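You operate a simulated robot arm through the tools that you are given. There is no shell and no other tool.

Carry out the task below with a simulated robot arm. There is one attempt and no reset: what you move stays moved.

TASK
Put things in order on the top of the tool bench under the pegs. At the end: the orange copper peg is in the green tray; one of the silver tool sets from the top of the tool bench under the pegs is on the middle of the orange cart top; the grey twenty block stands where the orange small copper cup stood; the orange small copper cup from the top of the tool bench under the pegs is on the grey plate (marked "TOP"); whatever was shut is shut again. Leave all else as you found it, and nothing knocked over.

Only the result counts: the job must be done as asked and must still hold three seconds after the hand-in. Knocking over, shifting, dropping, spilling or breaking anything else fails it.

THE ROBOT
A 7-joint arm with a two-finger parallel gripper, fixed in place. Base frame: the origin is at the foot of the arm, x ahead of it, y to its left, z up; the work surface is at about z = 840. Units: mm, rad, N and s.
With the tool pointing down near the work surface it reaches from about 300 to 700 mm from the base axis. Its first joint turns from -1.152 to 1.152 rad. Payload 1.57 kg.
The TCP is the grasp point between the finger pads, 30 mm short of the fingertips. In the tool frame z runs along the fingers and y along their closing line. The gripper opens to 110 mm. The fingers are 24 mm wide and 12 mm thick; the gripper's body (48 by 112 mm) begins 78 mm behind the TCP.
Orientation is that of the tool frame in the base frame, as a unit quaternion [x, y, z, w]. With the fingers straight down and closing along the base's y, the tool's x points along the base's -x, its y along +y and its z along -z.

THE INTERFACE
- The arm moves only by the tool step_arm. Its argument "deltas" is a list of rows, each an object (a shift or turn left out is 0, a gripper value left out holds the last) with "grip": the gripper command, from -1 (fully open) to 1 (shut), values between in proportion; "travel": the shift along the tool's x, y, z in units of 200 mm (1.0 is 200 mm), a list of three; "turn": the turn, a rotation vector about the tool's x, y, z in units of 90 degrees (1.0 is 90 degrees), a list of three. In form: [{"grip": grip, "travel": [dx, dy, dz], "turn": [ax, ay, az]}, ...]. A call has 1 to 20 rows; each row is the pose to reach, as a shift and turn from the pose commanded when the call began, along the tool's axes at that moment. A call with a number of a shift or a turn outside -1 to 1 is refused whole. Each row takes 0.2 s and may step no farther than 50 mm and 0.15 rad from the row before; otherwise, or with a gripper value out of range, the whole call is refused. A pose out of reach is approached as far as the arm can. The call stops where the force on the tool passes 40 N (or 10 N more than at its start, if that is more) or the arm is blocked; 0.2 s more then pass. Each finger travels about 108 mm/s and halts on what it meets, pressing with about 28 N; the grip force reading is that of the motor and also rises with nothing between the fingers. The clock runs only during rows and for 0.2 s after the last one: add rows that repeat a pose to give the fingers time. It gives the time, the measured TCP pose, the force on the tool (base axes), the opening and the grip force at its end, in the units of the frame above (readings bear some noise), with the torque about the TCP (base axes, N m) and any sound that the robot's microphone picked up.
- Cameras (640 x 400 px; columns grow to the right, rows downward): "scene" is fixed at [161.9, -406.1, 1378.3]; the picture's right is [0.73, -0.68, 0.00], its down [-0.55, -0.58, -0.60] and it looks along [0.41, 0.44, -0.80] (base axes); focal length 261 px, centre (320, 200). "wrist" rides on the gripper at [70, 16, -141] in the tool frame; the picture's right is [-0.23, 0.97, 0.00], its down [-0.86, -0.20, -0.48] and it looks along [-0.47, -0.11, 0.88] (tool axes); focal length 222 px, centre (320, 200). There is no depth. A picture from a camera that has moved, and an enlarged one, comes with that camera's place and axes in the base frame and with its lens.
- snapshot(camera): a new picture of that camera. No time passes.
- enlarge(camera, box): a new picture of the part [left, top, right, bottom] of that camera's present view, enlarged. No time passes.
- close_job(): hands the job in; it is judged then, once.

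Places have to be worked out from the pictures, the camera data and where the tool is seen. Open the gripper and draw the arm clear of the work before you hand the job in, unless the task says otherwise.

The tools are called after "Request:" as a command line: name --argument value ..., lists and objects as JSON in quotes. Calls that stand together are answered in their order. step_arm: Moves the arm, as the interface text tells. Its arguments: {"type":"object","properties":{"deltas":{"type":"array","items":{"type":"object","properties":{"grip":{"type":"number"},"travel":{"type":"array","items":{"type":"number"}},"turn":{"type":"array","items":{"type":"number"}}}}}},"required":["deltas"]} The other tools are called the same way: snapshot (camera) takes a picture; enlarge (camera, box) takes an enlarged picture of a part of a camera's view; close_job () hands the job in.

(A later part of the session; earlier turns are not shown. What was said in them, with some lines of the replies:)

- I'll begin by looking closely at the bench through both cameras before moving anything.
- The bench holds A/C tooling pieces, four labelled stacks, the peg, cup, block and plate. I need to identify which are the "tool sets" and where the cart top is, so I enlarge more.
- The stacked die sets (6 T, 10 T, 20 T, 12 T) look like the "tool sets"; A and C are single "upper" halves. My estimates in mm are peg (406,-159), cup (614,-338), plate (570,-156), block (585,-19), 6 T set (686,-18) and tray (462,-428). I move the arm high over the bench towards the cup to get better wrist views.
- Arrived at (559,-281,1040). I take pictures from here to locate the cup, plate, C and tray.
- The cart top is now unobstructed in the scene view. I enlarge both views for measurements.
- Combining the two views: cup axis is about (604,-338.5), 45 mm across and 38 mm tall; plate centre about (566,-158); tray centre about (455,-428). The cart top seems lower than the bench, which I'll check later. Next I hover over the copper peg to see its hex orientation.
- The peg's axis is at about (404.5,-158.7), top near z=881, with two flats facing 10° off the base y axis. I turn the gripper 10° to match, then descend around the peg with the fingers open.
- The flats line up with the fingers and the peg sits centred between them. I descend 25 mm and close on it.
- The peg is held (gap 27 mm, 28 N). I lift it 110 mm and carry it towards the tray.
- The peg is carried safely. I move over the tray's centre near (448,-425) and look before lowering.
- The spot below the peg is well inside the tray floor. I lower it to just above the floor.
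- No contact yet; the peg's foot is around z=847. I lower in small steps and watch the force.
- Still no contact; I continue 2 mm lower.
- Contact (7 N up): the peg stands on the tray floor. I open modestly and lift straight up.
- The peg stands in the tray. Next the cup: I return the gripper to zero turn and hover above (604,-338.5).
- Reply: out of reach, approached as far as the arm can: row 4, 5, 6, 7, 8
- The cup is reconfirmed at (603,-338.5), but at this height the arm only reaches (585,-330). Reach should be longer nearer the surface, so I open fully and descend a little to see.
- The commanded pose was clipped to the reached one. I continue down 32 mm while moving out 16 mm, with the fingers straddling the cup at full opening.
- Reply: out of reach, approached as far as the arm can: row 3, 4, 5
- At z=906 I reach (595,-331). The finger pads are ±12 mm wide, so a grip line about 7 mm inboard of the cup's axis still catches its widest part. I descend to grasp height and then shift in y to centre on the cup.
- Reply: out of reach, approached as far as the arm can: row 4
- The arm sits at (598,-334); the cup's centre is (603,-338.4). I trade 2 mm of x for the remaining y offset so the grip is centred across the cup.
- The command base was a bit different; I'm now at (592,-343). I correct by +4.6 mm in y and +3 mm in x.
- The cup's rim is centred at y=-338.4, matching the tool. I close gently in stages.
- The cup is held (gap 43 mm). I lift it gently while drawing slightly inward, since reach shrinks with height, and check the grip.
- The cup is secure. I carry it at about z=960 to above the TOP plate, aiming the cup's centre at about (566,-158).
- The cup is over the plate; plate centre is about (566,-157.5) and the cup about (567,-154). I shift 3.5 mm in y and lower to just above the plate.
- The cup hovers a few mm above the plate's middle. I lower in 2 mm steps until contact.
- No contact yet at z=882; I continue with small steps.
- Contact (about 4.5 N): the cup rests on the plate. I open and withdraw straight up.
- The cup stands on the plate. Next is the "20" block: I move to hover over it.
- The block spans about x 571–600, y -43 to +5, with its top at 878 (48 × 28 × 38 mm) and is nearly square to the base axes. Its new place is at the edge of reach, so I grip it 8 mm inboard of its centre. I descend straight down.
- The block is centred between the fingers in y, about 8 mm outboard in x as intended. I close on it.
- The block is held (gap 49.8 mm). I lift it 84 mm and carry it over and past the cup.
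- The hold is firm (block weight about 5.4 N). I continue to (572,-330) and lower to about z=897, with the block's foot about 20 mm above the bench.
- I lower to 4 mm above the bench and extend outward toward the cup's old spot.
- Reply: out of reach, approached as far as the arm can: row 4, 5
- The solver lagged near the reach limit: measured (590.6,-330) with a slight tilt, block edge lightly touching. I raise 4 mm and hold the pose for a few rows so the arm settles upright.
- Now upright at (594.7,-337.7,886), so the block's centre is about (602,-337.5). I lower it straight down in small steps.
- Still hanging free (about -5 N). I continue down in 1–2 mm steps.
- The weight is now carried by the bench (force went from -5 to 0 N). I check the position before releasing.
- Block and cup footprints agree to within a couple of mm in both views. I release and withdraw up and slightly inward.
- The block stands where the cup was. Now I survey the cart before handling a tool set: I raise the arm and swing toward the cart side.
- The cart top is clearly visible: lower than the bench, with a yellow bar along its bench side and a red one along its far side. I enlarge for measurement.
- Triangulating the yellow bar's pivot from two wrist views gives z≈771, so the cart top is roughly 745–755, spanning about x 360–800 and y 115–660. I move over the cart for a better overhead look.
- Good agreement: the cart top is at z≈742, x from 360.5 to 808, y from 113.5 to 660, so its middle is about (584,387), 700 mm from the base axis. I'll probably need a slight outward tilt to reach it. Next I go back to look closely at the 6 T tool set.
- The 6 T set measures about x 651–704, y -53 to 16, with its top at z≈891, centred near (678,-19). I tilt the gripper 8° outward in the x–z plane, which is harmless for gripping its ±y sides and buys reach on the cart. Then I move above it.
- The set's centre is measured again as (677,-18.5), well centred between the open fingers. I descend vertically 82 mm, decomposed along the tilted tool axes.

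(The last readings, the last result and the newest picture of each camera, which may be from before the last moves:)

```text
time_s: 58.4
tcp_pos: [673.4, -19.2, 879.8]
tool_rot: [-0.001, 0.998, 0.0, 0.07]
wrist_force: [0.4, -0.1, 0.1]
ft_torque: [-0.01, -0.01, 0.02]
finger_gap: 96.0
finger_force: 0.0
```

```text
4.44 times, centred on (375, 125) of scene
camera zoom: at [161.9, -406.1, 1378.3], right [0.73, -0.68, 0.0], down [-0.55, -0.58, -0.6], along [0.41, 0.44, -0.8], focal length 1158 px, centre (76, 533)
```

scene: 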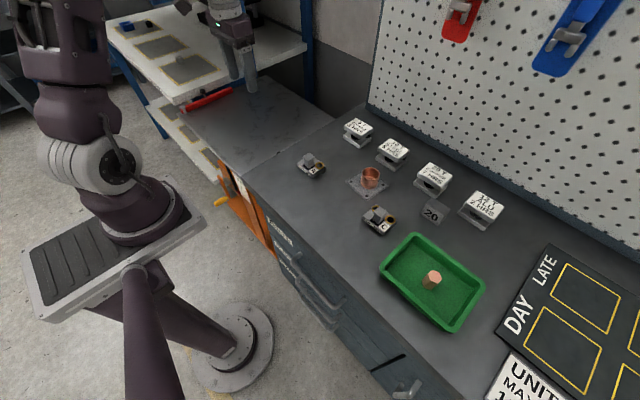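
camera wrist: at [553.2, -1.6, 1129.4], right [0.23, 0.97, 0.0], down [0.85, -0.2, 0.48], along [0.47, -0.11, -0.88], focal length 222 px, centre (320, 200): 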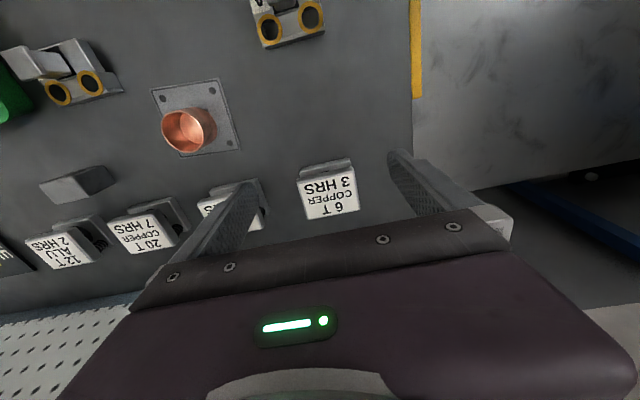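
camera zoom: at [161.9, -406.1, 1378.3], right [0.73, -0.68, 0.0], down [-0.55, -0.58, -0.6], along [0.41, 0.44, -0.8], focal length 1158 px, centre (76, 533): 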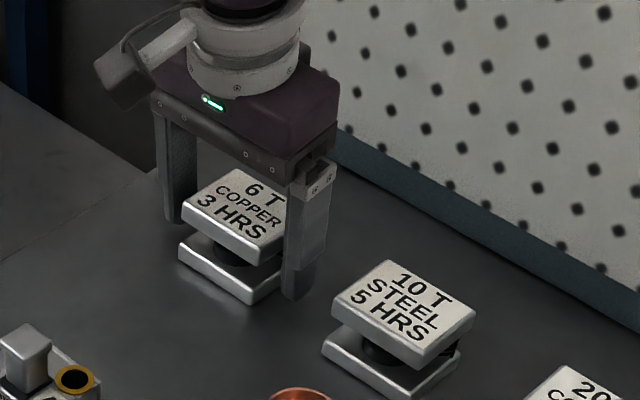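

Both fingers straddle the set with clear gaps on each side. I go 2 mm lower and close.

Request:
step_arm --deltas '[{"grip": -0.75, "travel": [0.0014, 0, 0.01]}, {"grip": -0.5, "travel": [0.0014, 0, 0.01]}, {"grip": -0.35, "travel": [0.0014, 0, 0.01]}, {"grip": -0.25, "travel": [0.0014, 0, 0.01]}, {"grip": -0.15, "travel": [0.0014, 0, 0.01]}, {"grip": 0, "travel": [0.0014, 0, 0.01]}, {"grip": 1, "travel": [0.0014, 0, 0.01]}, {"grip": 1, "travel": [0.0014, 0, 0.01]}]'

Request:
enlarge --camera "wrist" --box '[220, 100, 420, 240]'

Request:
enlarge --camera "scene" --box '[320, 80, 430, 170]'

```text
time_s: 60.2
tcp_pos: [674.6, -19.6, 876.7]
tool_rot: [0.0, 0.998, 0.001, 0.07]
wrist_force: [0.5, -1.3, -0.4]
ft_torque: [-0.21, 0.0, -0.02]
finger_gap: 70.1
finger_force: 27.5
```

```text
2.86 times, centred on (320, 170) of wrist
camera zoom: at [584.8, -2.1, 1007.0], right [0.23, 0.97, 0.03], down [0.78, -0.2, 0.59], along [0.58, -0.11, -0.8], focal length 635 px, centre (320, 286)
```

zoom: 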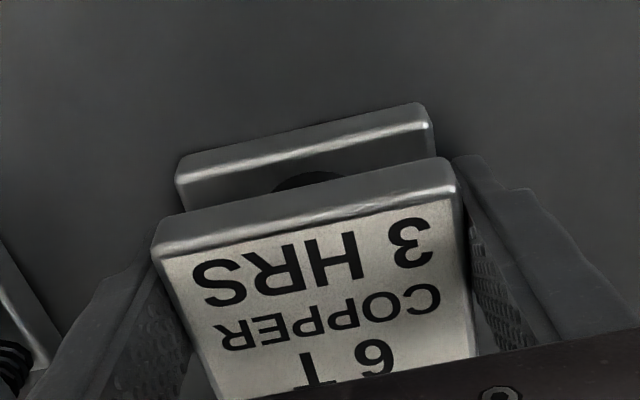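

```text
4.44 times, centred on (375, 125) of scene
camera zoom: at [161.9, -406.1, 1378.3], right [0.73, -0.68, 0.0], down [-0.55, -0.58, -0.6], along [0.41, 0.44, -0.8], focal length 1158 px, centre (76, 533)
```

zoom: 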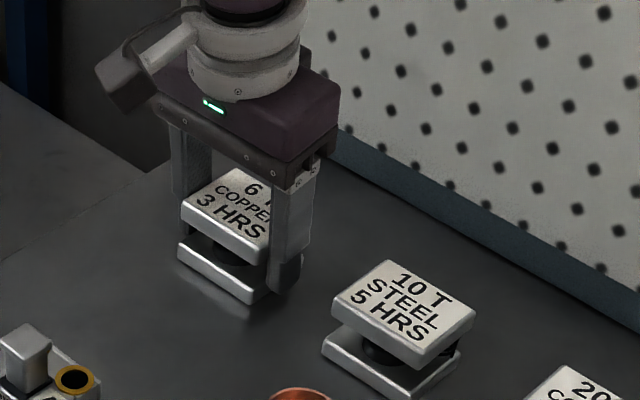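

The set is gripped (gap 70 mm, 27.5 N). I lift 30 mm vertically and check weight and slip.

Request:
step_arm --deltas '[{"grip": 1, "travel": [-0.0035, 0, -0.025]}, {"travel": [-0.0105, 0, -0.075]}, {"travel": [-0.0209, 0, -0.1486]}, {"travel": [-0.0209, 0, -0.1486]}]'

Request:
enlarge --camera "wrist" --box '[220, 100, 420, 240]'

Request:
enlarge --camera "scene" --box '[320, 80, 430, 170]'

```text
time_s: 61.2
tcp_pos: [672.4, -19.8, 907.7]
tool_rot: [0.0, 0.998, 0.0, 0.07]
wrist_force: [-0.4, 0.5, -5.0]
ft_torque: [0.0, -0.01, -0.01]
finger_gap: 69.8
finger_force: 27.7
```

```text
2.86 times, centred on (320, 170) of wrist
camera zoom: at [584.2, -1.7, 1037.5], right [0.23, 0.97, 0.03], down [0.78, -0.2, 0.59], along [0.58, -0.11, -0.8], focal length 635 px, centre (320, 286)
```

zoom: 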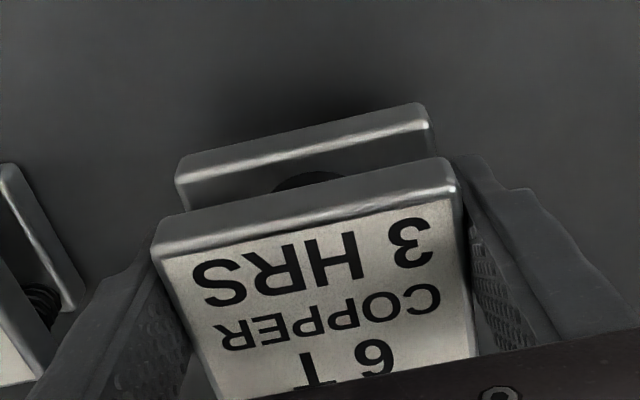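

```text
4.44 times, centred on (375, 125) of scene
camera zoom: at [162.0, -406.1, 1378.3], right [0.73, -0.68, 0.0], down [-0.55, -0.58, -0.6], along [0.41, 0.44, -0.8], focal length 1158 px, centre (76, 533)
```

zoom: 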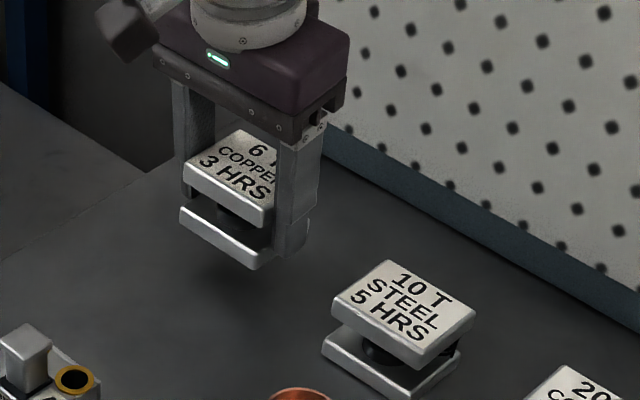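

The set lifts cleanly as one piece (about 5 N, no slip). I carry it up and across toward the cart, descending once past the bench edge.

Request:
step_arm --deltas '[{"grip": 1, "travel": [-0.014, 0, -0.099]}, {"travel": [0.07, 0.15, -0.2]}, {"travel": [0.155, 0.3, -0.25]}, {"travel": [0.24, 0.45, -0.29]}, {"travel": [0.322, 0.599, -0.3095]}, {"travel": [0.322, 0.599, -0.3095]}]'

Request:
step_arm --deltas '[{"grip": 1, "travel": [0.02, 0.2, 0.0]}, {"travel": [0.04, 0.4, 0.05]}, {"travel": [0.06, 0.6, 0.1]}, {"travel": [0.09, 0.8, 0.2]}, {"travel": [0.116, 0.95, 0.287]}, {"travel": [0.116, 0.95, 0.287]}]'

Request:
snapshot --camera "wrist"

Request:
snapshot --camera "scene"

```text
time_s: 62.6
tcp_pos: [603.0, 101.7, 958.9]
tool_rot: [0.0, 0.998, 0.0, 0.069]
wrist_force: [0.2, 0.0, -4.2]
ft_torque: [0.01, 0.02, 0.02]
finger_gap: 69.7
finger_force: 28.1
```

```text
time_s: 64.0
tcp_pos: [587.0, 291.3, 899.0]
tool_rot: [0.0, 0.998, 0.0, 0.07]
wrist_force: [0.5, -0.4, -4.6]
ft_torque: [-0.01, 0.03, -0.01]
finger_gap: 69.9
finger_force: 28.6
```

```text
taken
camera wrist: at [497.6, 307.9, 1028.6], right [0.23, 0.97, 0.03], down [0.78, -0.2, 0.59], along [0.58, -0.11, -0.8], focal length 222 px, centre (320, 200)
```

wrist: 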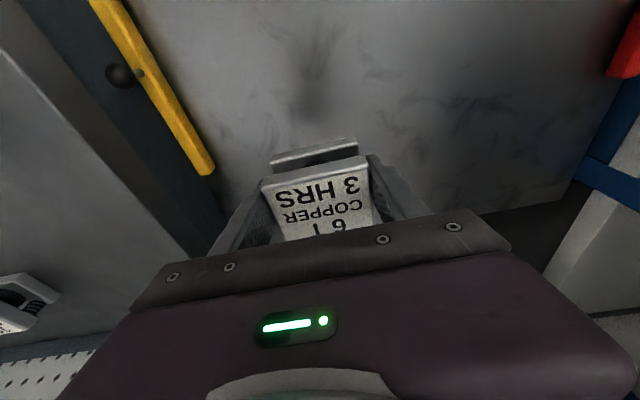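

```text
taken
```

scene: 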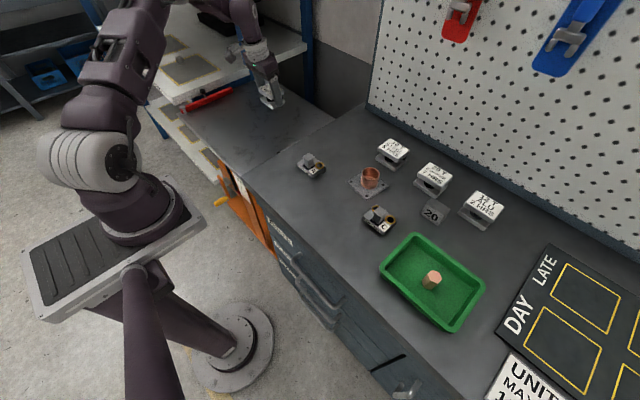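

The carry is steady at (587,291,899). I enlarge the cart's far corner to confirm its outline before the last leg.

Request:
enlarge --camera "wrist" --box '[440, 20, 640, 240]'

Request:
enlarge --camera "scene" --box '[160, 60, 360, 185]'

```text
1.82 times, centred on (540, 130) of wrist
camera zoom: at [497.6, 307.9, 1028.6], right [0.23, 0.97, 0.03], down [0.78, -0.2, 0.59], along [0.58, -0.11, -0.8], focal length 404 px, centre (-80, 327)
```

zoom: 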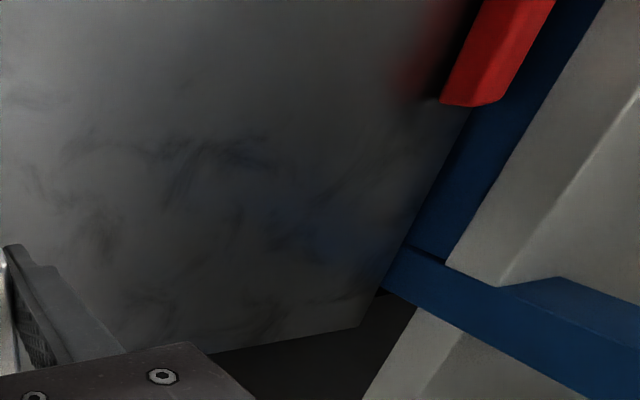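

```text
3.20 times, centred on (260, 122) of scene
camera zoom: at [162.0, -406.0, 1378.3], right [0.73, -0.68, 0.0], down [-0.55, -0.58, -0.6], along [0.41, 0.44, -0.8], focal length 834 px, centre (512, 448)
```

zoom: 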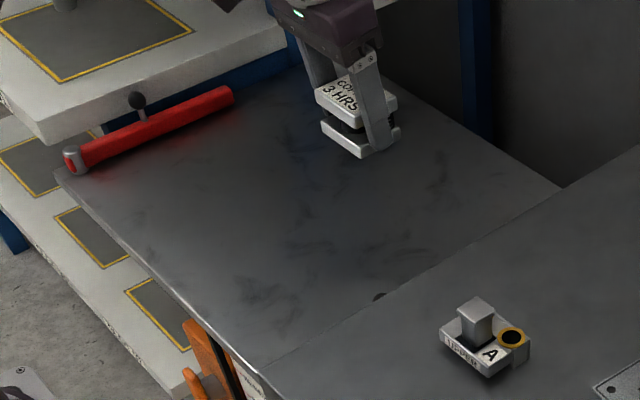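

The far corner comes out at (807,663), confirming the cart's middle at (584,387). I move to put the set's centre above it and lower to z≈830.

Request:
step_arm --deltas '[{"grip": 1, "travel": [0.02, 0.12, 0.085]}, {"travel": [0.04, 0.24, 0.17]}, {"travel": [0.06, 0.36, 0.255]}, {"travel": [0.081, 0.476, 0.337]}, {"travel": [0.081, 0.476, 0.337]}, {"travel": [0.081, 0.476, 0.337]}]'

Request:
snapshot --camera "wrist"

Request:
enlarge --camera "scene" --box '[160, 60, 360, 185]'

```text
time_s: 65.4
tcp_pos: [579.7, 385.9, 832.0]
tool_rot: [0.0, 0.998, 0.001, 0.069]
wrist_force: [-0.1, 0.5, -5.0]
ft_torque: [0.01, 0.01, -0.02]
finger_gap: 69.9
finger_force: 27.8
```

```text
taken
camera wrist: at [491.1, 402.7, 960.9], right [0.23, 0.97, 0.03], down [0.78, -0.2, 0.59], along [0.58, -0.11, -0.8], focal length 222 px, centre (320, 200)
```

wrist: 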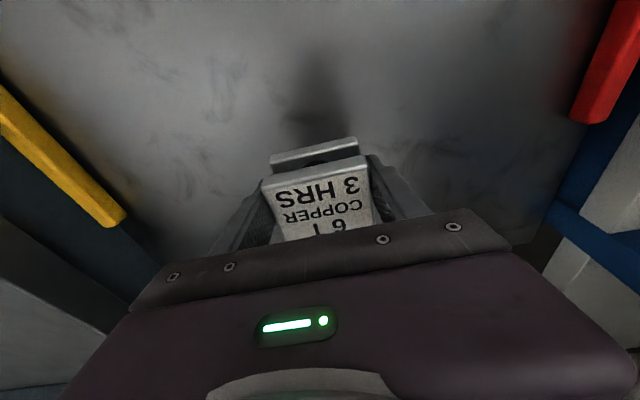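

```text
3.20 times, centred on (260, 122) of scene
camera zoom: at [161.9, -406.0, 1378.3], right [0.73, -0.68, 0.0], down [-0.55, -0.58, -0.6], along [0.41, 0.44, -0.8], focal length 834 px, centre (512, 448)
```

zoom: 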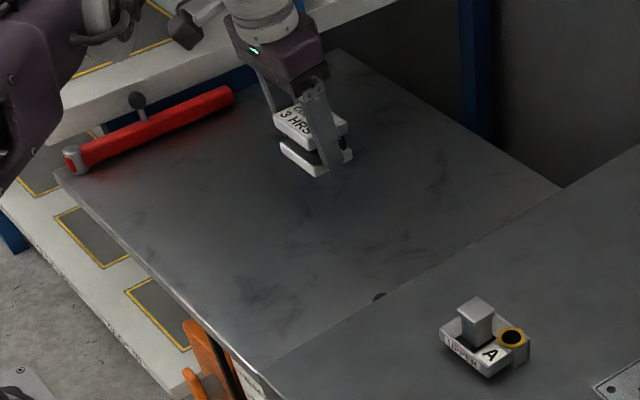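

No reach problem with the tilt. I lower to about 5 mm above the expected cart surface.

Request:
step_arm --deltas '[{"grip": 1, "travel": [0.0084, 0, 0.06]}, {"travel": [0.0167, 0, 0.119]}, {"travel": [0.025, 0, 0.178]}, {"travel": [0.0313, 0, 0.2228]}, {"travel": [0.0313, 0, 0.2228]}]'

Request:
enlarge --camera "wrist" --box '[200, 40, 440, 240]'

Request:
enlarge --camera "scene" --box '[230, 70, 300, 125]'

```text
time_s: 66.6
tcp_pos: [577.8, 383.7, 786.8]
tool_rot: [-0.002, 0.998, -0.004, 0.065]
wrist_force: [0.0, -0.7, -5.2]
ft_torque: [0.01, 0.06, -0.01]
finger_gap: 70.0
finger_force: 28.3
out of reach, approached as far as the arm can: row 4
```

```text
2.00 times, centred on (320, 140) of wrist
camera zoom: at [489.3, 402.1, 917.2], right [0.22, 0.97, 0.02], down [0.79, -0.19, 0.59], along [0.58, -0.11, -0.81], focal length 444 px, centre (320, 320)
```

zoom: 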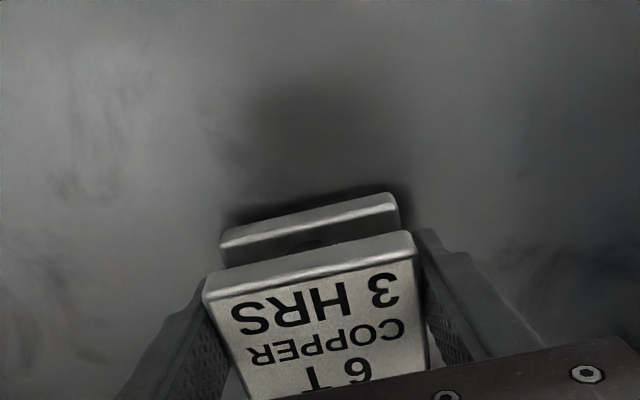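

```text
7.27 times, centred on (265, 98) of scene
camera zoom: at [161.9, -406.0, 1378.3], right [0.73, -0.68, 0.0], down [-0.55, -0.58, -0.6], along [0.41, 0.44, -0.8], focal length 1895 px, centre (720, 946)
```

zoom: 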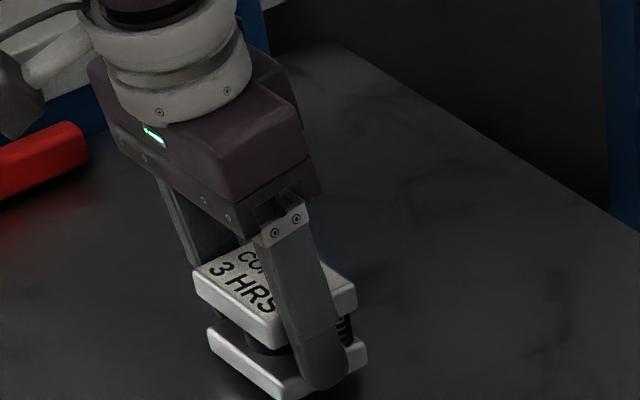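

Row 4 hit the reach limit near z=787. I hold a few rows to see whether it settles into the commanded pose.

Request:
step_arm --deltas '[{"grip": 1, "travel": [0, 0, 0]}, {"travel": [0, 0, 0]}, {"travel": [0, 0, 0]}, {"travel": [0, 0, 0]}]'

```text
time_s: 67.6
tcp_pos: [578.3, 384.8, 786.9]
tool_rot: [-0.002, 0.998, -0.004, 0.065]
wrist_force: [0.2, 0.6, -4.4]
ft_torque: [0.0, 0.01, 0.03]
finger_gap: 69.9
finger_force: 27.6
```

It settled slightly short with about 0.6° of orientation drift. I back inward 4 mm and restore the exact orientation before the final lowering.

Request:
step_arm --deltas '[{"grip": 1, "travel": [0.02, -0.01, -0.003], "turn": [0, 0, 0]}, {"travel": [0.02, -0.01, -0.003], "turn": [-0.005, -0.006, 0.003]}, {"travel": [0.02, -0.01, -0.003], "turn": [-0.005, -0.006, 0.003]}, {"travel": [0.02, -0.01, -0.003], "turn": [-0.005, -0.006, 0.003]}]'

```text
time_s: 68.6
tcp_pos: [577.6, 384.7, 785.0]
tool_rot: [0.002, 0.997, 0.005, 0.075]
wrist_force: [-0.1, 0.7, -4.4]
ft_torque: [0.02, 0.04, 0.0]
finger_gap: 69.9
finger_force: 27.9
```

The commanded orientation had in fact been the nominal one, so I undo that small turn.

Request:
step_arm --deltas '[{"grip": 1, "travel": [0, 0, 0], "turn": [0.005, 0.006, -0.003]}, {"travel": [0, 0, 0], "turn": [0.005, 0.006, -0.003]}, {"travel": [0, 0, 0], "turn": [0.005, 0.006, -0.003]}]'

```text
time_s: 69.4
tcp_pos: [576.9, 383.4, 786.3]
tool_rot: [0.0, 0.998, 0.0, 0.07]
wrist_force: [-0.1, 0.0, -4.3]
ft_torque: [-0.01, 0.03, -0.01]
finger_gap: 69.6
finger_force: 27.6
```

Orientation is nominal again at (577,383.4,786), so the set's centre is about (580.7,384). I lower in small vertical steps and watch the force.

Request:
step_arm --deltas '[{"grip": 1, "travel": [0.0014, 0, 0.01]}, {"travel": [0.0028, 0, 0.02]}, {"travel": [0.0028, 0, 0.02]}, {"travel": [0.0028, 0, 0.02]}]'

Request:
step_arm --deltas '[{"grip": 1, "travel": [0.0007, 0, 0.005]}, {"travel": [0.0014, 0, 0.01]}, {"travel": [0.0014, 0, 0.01]}]'

```text
time_s: 70.4
tcp_pos: [576.9, 384.5, 780.9]
tool_rot: [0.0, 0.998, -0.001, 0.069]
wrist_force: [0.1, 0.5, -5.0]
ft_torque: [0.0, 0.02, 0.01]
finger_gap: 70.0
finger_force: 28.1
```

```text
time_s: 71.2
tcp_pos: [576.6, 384.3, 778.5]
tool_rot: [0.0, 0.998, 0.0, 0.071]
wrist_force: [-0.7, -0.3, -3.6]
ft_torque: [-0.03, 0.01, 0.0]
finger_gap: 69.9
finger_force: 27.7
```

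Force is beginning to change (-5 to -3.6 N). I continue in 1 mm steps.

Request:
step_arm --deltas '[{"grip": 1, "travel": [0.0007, 0, 0.005]}, {"travel": [0.0007, 0, 0.005]}, {"travel": [0.0007, 0, 0.005]}]'

Request:
enlarge --camera "wrist" --box '[200, 40, 440, 240]'

Request:
enlarge --camera "scene" --box '[230, 70, 300, 125]'

```text
time_s: 72.0
tcp_pos: [575.9, 384.6, 780.1]
tool_rot: [0.0, 0.998, -0.001, 0.07]
wrist_force: [-0.1, -0.1, -4.6]
ft_torque: [-0.02, 0.05, 0.01]
finger_gap: 70.1
finger_force: 27.9
```

```text
2.00 times, centred on (320, 140) of wrist
camera zoom: at [487.7, 401.5, 909.0], right [0.23, 0.97, 0.03], down [0.78, -0.2, 0.59], along [0.58, -0.11, -0.8], focal length 444 px, centre (320, 320)
```

zoom: 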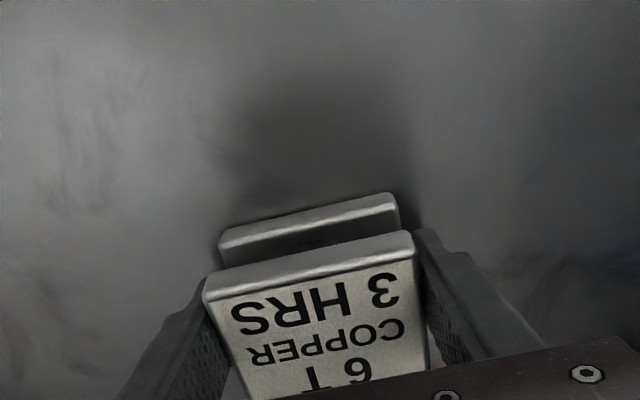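

```text
7.27 times, centred on (265, 98) of scene
camera zoom: at [161.9, -406.0, 1378.3], right [0.73, -0.68, 0.0], down [-0.55, -0.58, -0.6], along [0.41, 0.44, -0.8], focal length 1895 px, centre (720, 946)
```

zoom: 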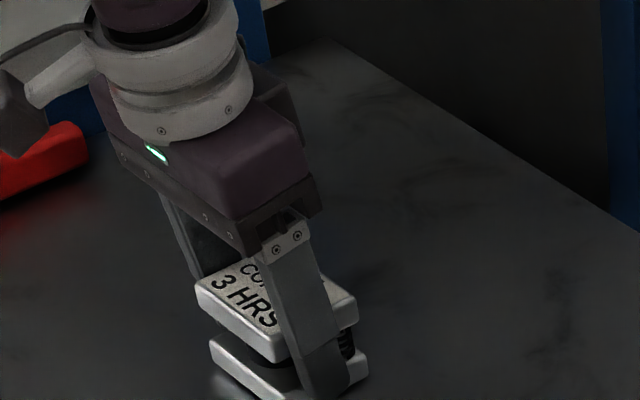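

Force is still the full weight, so no contact yet; the picture shows a thin shadow gap. I continue in 1 mm steps.

Request:
step_arm --deltas '[{"grip": 1, "travel": [0.0007, 0, 0.005]}, {"travel": [0.0007, 0, 0.005]}, {"travel": [0.0007, 0, 0.005]}]'

Request:
step_arm --deltas '[{"grip": 1, "travel": [0.0007, 0, 0.005]}, {"travel": [0.0007, 0, 0.005]}, {"travel": [0.0007, 0, 0.005]}]'

```text
time_s: 72.8
tcp_pos: [578.5, 385.1, 778.3]
tool_rot: [0.0, 0.998, 0.0, 0.069]
wrist_force: [0.9, 0.1, -5.1]
ft_torque: [0.0, 0.03, -0.02]
finger_gap: 70.0
finger_force: 27.9
```

```text
time_s: 73.6
tcp_pos: [578.2, 383.2, 777.6]
tool_rot: [-0.001, 0.997, 0.0, 0.071]
wrist_force: [-1.7, -1.2, 4.5]
ft_torque: [-0.34, 0.11, -0.04]
finger_gap: 69.7
finger_force: 27.5
```

Contact: force rose from -5 to +4.5 N, so the set sits on the cart top. I open the fingers and retract along the tool axis.

Request:
step_arm --deltas '[{"grip": -0.32, "travel": [0, 0, 0]}, {"grip": -0.45, "travel": [0, 0, 0]}, {"grip": -0.6, "travel": [0, 0, 0]}, {"grip": -0.75, "travel": [0, 0, 0]}, {"grip": -0.75, "travel": [0, 0, 0]}, {"grip": -0.75, "travel": [0, 0, -0.06]}, {"travel": [0, 0, -0.16]}, {"travel": [0, 0, -0.32]}, {"travel": [0, 0, -0.5]}, {"travel": [0, 0, -0.7]}, {"travel": [0, 0, -0.7]}]'

Request:
snapshot --camera "wrist"

Request:
enlarge --camera "scene" --box '[160, 60, 360, 185]'

```text
time_s: 76.0
tcp_pos: [556.8, 382.4, 914.5]
tool_rot: [0.0, 0.998, 0.0, 0.069]
wrist_force: [-0.1, -0.1, 0.2]
ft_torque: [0.0, 0.03, 0.02]
finger_gap: 96.3
finger_force: 0.1
```

```text
taken
camera wrist: at [467.1, 399.7, 1044.9], right [0.23, 0.97, 0.03], down [0.78, -0.2, 0.59], along [0.58, -0.11, -0.8], focal length 222 px, centre (320, 200)
```

wrist: 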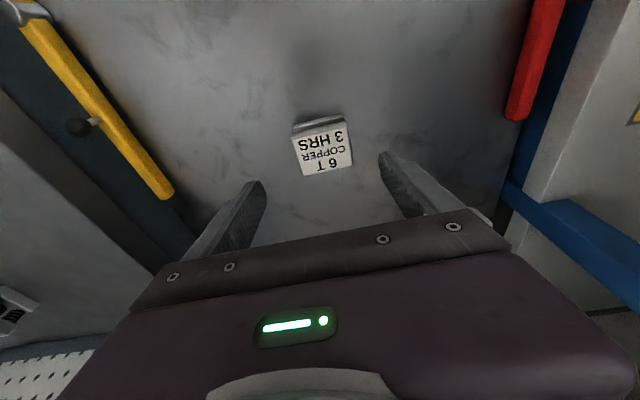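

```text
3.20 times, centred on (260, 122) of scene
camera zoom: at [161.9, -406.1, 1378.3], right [0.73, -0.68, 0.0], down [-0.55, -0.58, -0.6], along [0.41, 0.44, -0.8], focal length 834 px, centre (512, 448)
```

zoom: 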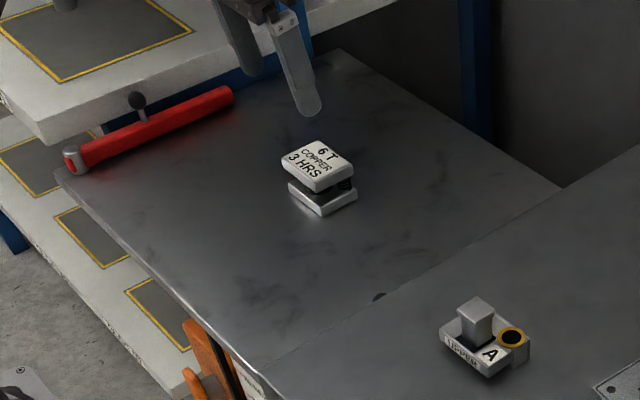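

The set stands on the cart at about (579,386), within a few mm of the middle (584,387). I raise the arm, remove the tilt, and move back toward the start pose.

Request:
step_arm --deltas '[{"grip": -0.75, "travel": [0.04, 0, -0.2]}, {"travel": [0.12, 0, -0.4]}, {"travel": [0.22, 0, -0.58]}, {"travel": [0.32, 0, -0.7], "turn": [0, 0.045, 0]}, {"travel": [0.4, 0, -0.76], "turn": [0, 0.0889, 0]}, {"travel": [0.4, 0, -0.76], "turn": [0, 0.0889, 0]}]'

Request:
step_arm --deltas '[{"grip": -1, "travel": [0.03, -0.2, 0]}, {"travel": [0.06, -0.4, 0]}, {"travel": [0.09, -0.6, 0]}, {"travel": [0.12, -0.8, 0]}, {"travel": [0.15, -1.0, 0]}]'

Request:
step_arm --deltas '[{"grip": -1, "travel": [0, -0.2, 0]}, {"travel": [0, -0.4, 0]}, {"travel": [0, -0.6, 0]}, {"travel": [0, -0.8, 0]}, {"travel": [0, -1.0, 0]}, {"travel": [0, -1.0, 0]}]'

Request:
snapshot --camera "scene"

Request:
snapshot --camera "wrist"

```text
time_s: 77.4
tcp_pos: [456.3, 384.5, 1054.4]
tool_rot: [0.0, 1.0, 0.0, -0.002]
wrist_force: [0.5, -1.2, -0.2]
ft_torque: [-0.05, 0.05, -0.01]
finger_gap: 96.4
finger_force: 0.0
```

```text
time_s: 78.6
tcp_pos: [428.2, 183.2, 1053.0]
tool_rot: [0.0, 1.0, 0.0, 0.0]
wrist_force: [0.6, -0.2, 0.8]
ft_torque: [-0.01, -0.01, -0.02]
finger_gap: 109.9
finger_force: 0.0
```

```text
time_s: 80.0
tcp_pos: [427.1, -14.5, 1052.6]
tool_rot: [0.0, 1.0, 0.001, 0.001]
wrist_force: [-1.1, -0.1, 0.2]
ft_torque: [-0.01, 0.04, 0.0]
finger_gap: 109.7
finger_force: 0.1
```

```text
taken
```

scene: 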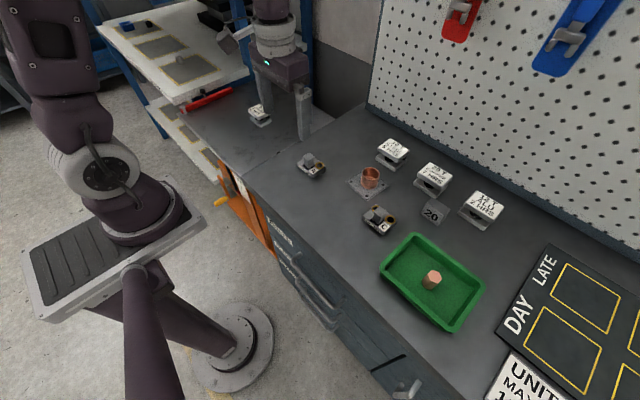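

```text
taken
camera wrist: at [356.9, 2.0, 1193.7], right [0.23, 0.97, 0.0], down [0.86, -0.2, 0.48], along [0.47, -0.11, -0.88], focal length 222 px, centre (320, 200)
```

wrist: 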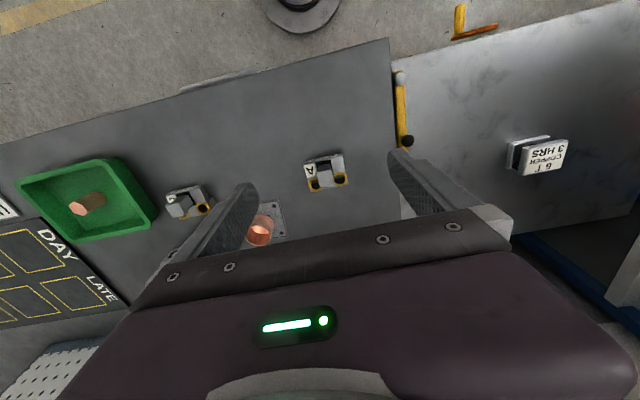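

All four moves look done. I move to the original start height and take a last close look at the bench before handing in.

Request:
step_arm --deltas '[{"grip": -1, "travel": [0, -0.15, -0.1]}, {"travel": [0, -0.3, -0.19]}, {"travel": [0, -0.375, -0.19]}, {"travel": [0, -0.375, -0.19]}]'

Request:
enlarge --camera "scene" --box '[280, 120, 520, 340]'

Request:
enlarge --camera "scene" --box '[160, 60, 360, 185]'

Request:
enlarge --camera "scene" --box '[200, 170, 520, 370]'

```text
time_s: 81.0
tcp_pos: [427.7, -90.9, 1092.3]
tool_rot: [0.0, 1.0, 0.0, 0.0]
wrist_force: [-0.6, 0.9, 1.0]
ft_torque: [-0.01, 0.04, -0.01]
finger_gap: 110.3
finger_force: 0.1
```

```text
1.82 times, centred on (400, 230) of scene
camera zoom: at [161.9, -406.1, 1378.3], right [0.73, -0.68, 0.0], down [-0.55, -0.58, -0.6], along [0.41, 0.44, -0.8], focal length 474 px, centre (174, 146)
```

zoom: 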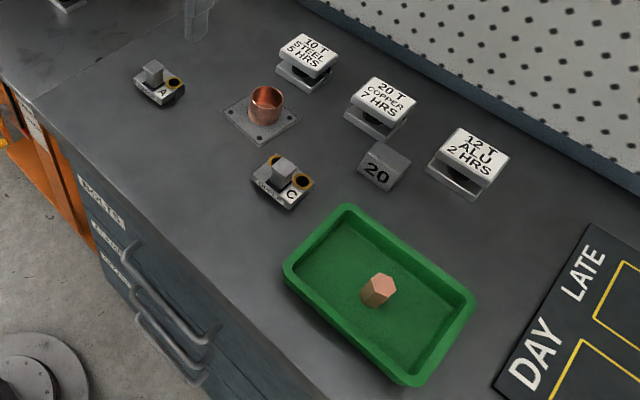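

```text
3.20 times, centred on (260, 122) of scene
camera zoom: at [161.9, -406.1, 1378.3], right [0.73, -0.68, 0.0], down [-0.55, -0.58, -0.6], along [0.41, 0.44, -0.8], focal length 834 px, centre (512, 448)
```

zoom: 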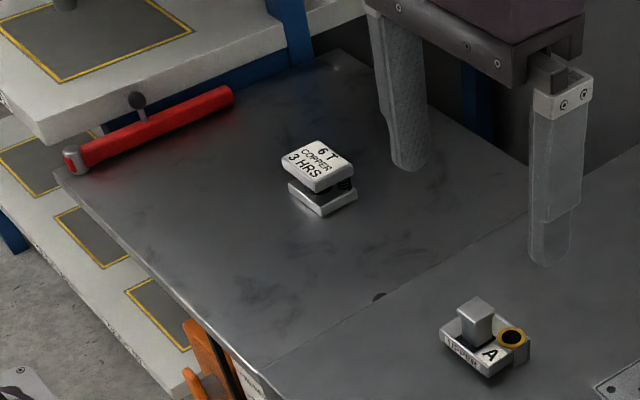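

```text
2.00 times, centred on (360, 270) of scene
camera zoom: at [161.9, -406.1, 1378.3], right [0.73, -0.68, 0.0], down [-0.55, -0.58, -0.6], along [0.41, 0.44, -0.8], focal length 521 px, centre (240, 60)
```

zoom: 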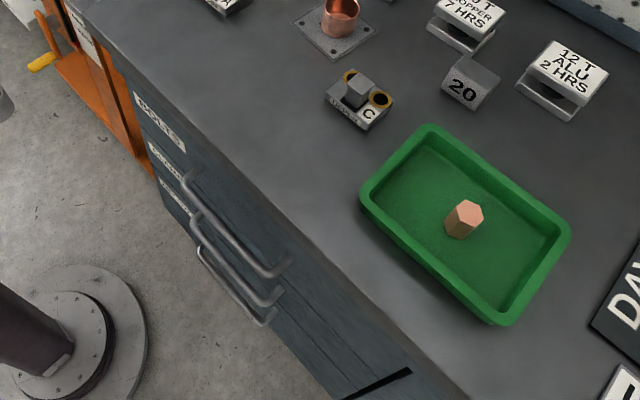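

The pictures show the peg in the tray, the cup on the TOP plate, the 20 block on the cup's old spot and the 6 T set at the middle of the cart. Everything else is unmoved and upright and the drawers are shut. The arm is clear and the gripper open, so I hand the job in.

Request:
close_job

```text
The job is handed in.
```

I did all four moves and handed the job in. I don't have the verdict, only what the last pictures and readings showed:

- **Copper peg:** standing upright inside the green tray.
- **Copper cup:** standing near the centre of the "TOP" plate.
- **Twenty block:** standing where the cup was, within about 3 mm by both cameras.
- **Tool set:** the "6 T COPPER 3 HRS" set is on the orange cart top, a few mm from my measured middle.

I took "silver tool sets" to mean the four labelled stacks (6 T, 10 T, 20 T, 12 T), not the two "UPPER" pieces marked A and C. The task doesn't say which, so that choice is the main uncertainty.

I opened nothing, so there was nothing to shut again, and the drawers are closed as before. Everything else looks upright and where it was. The arm is back near its start pose with the gripper open.
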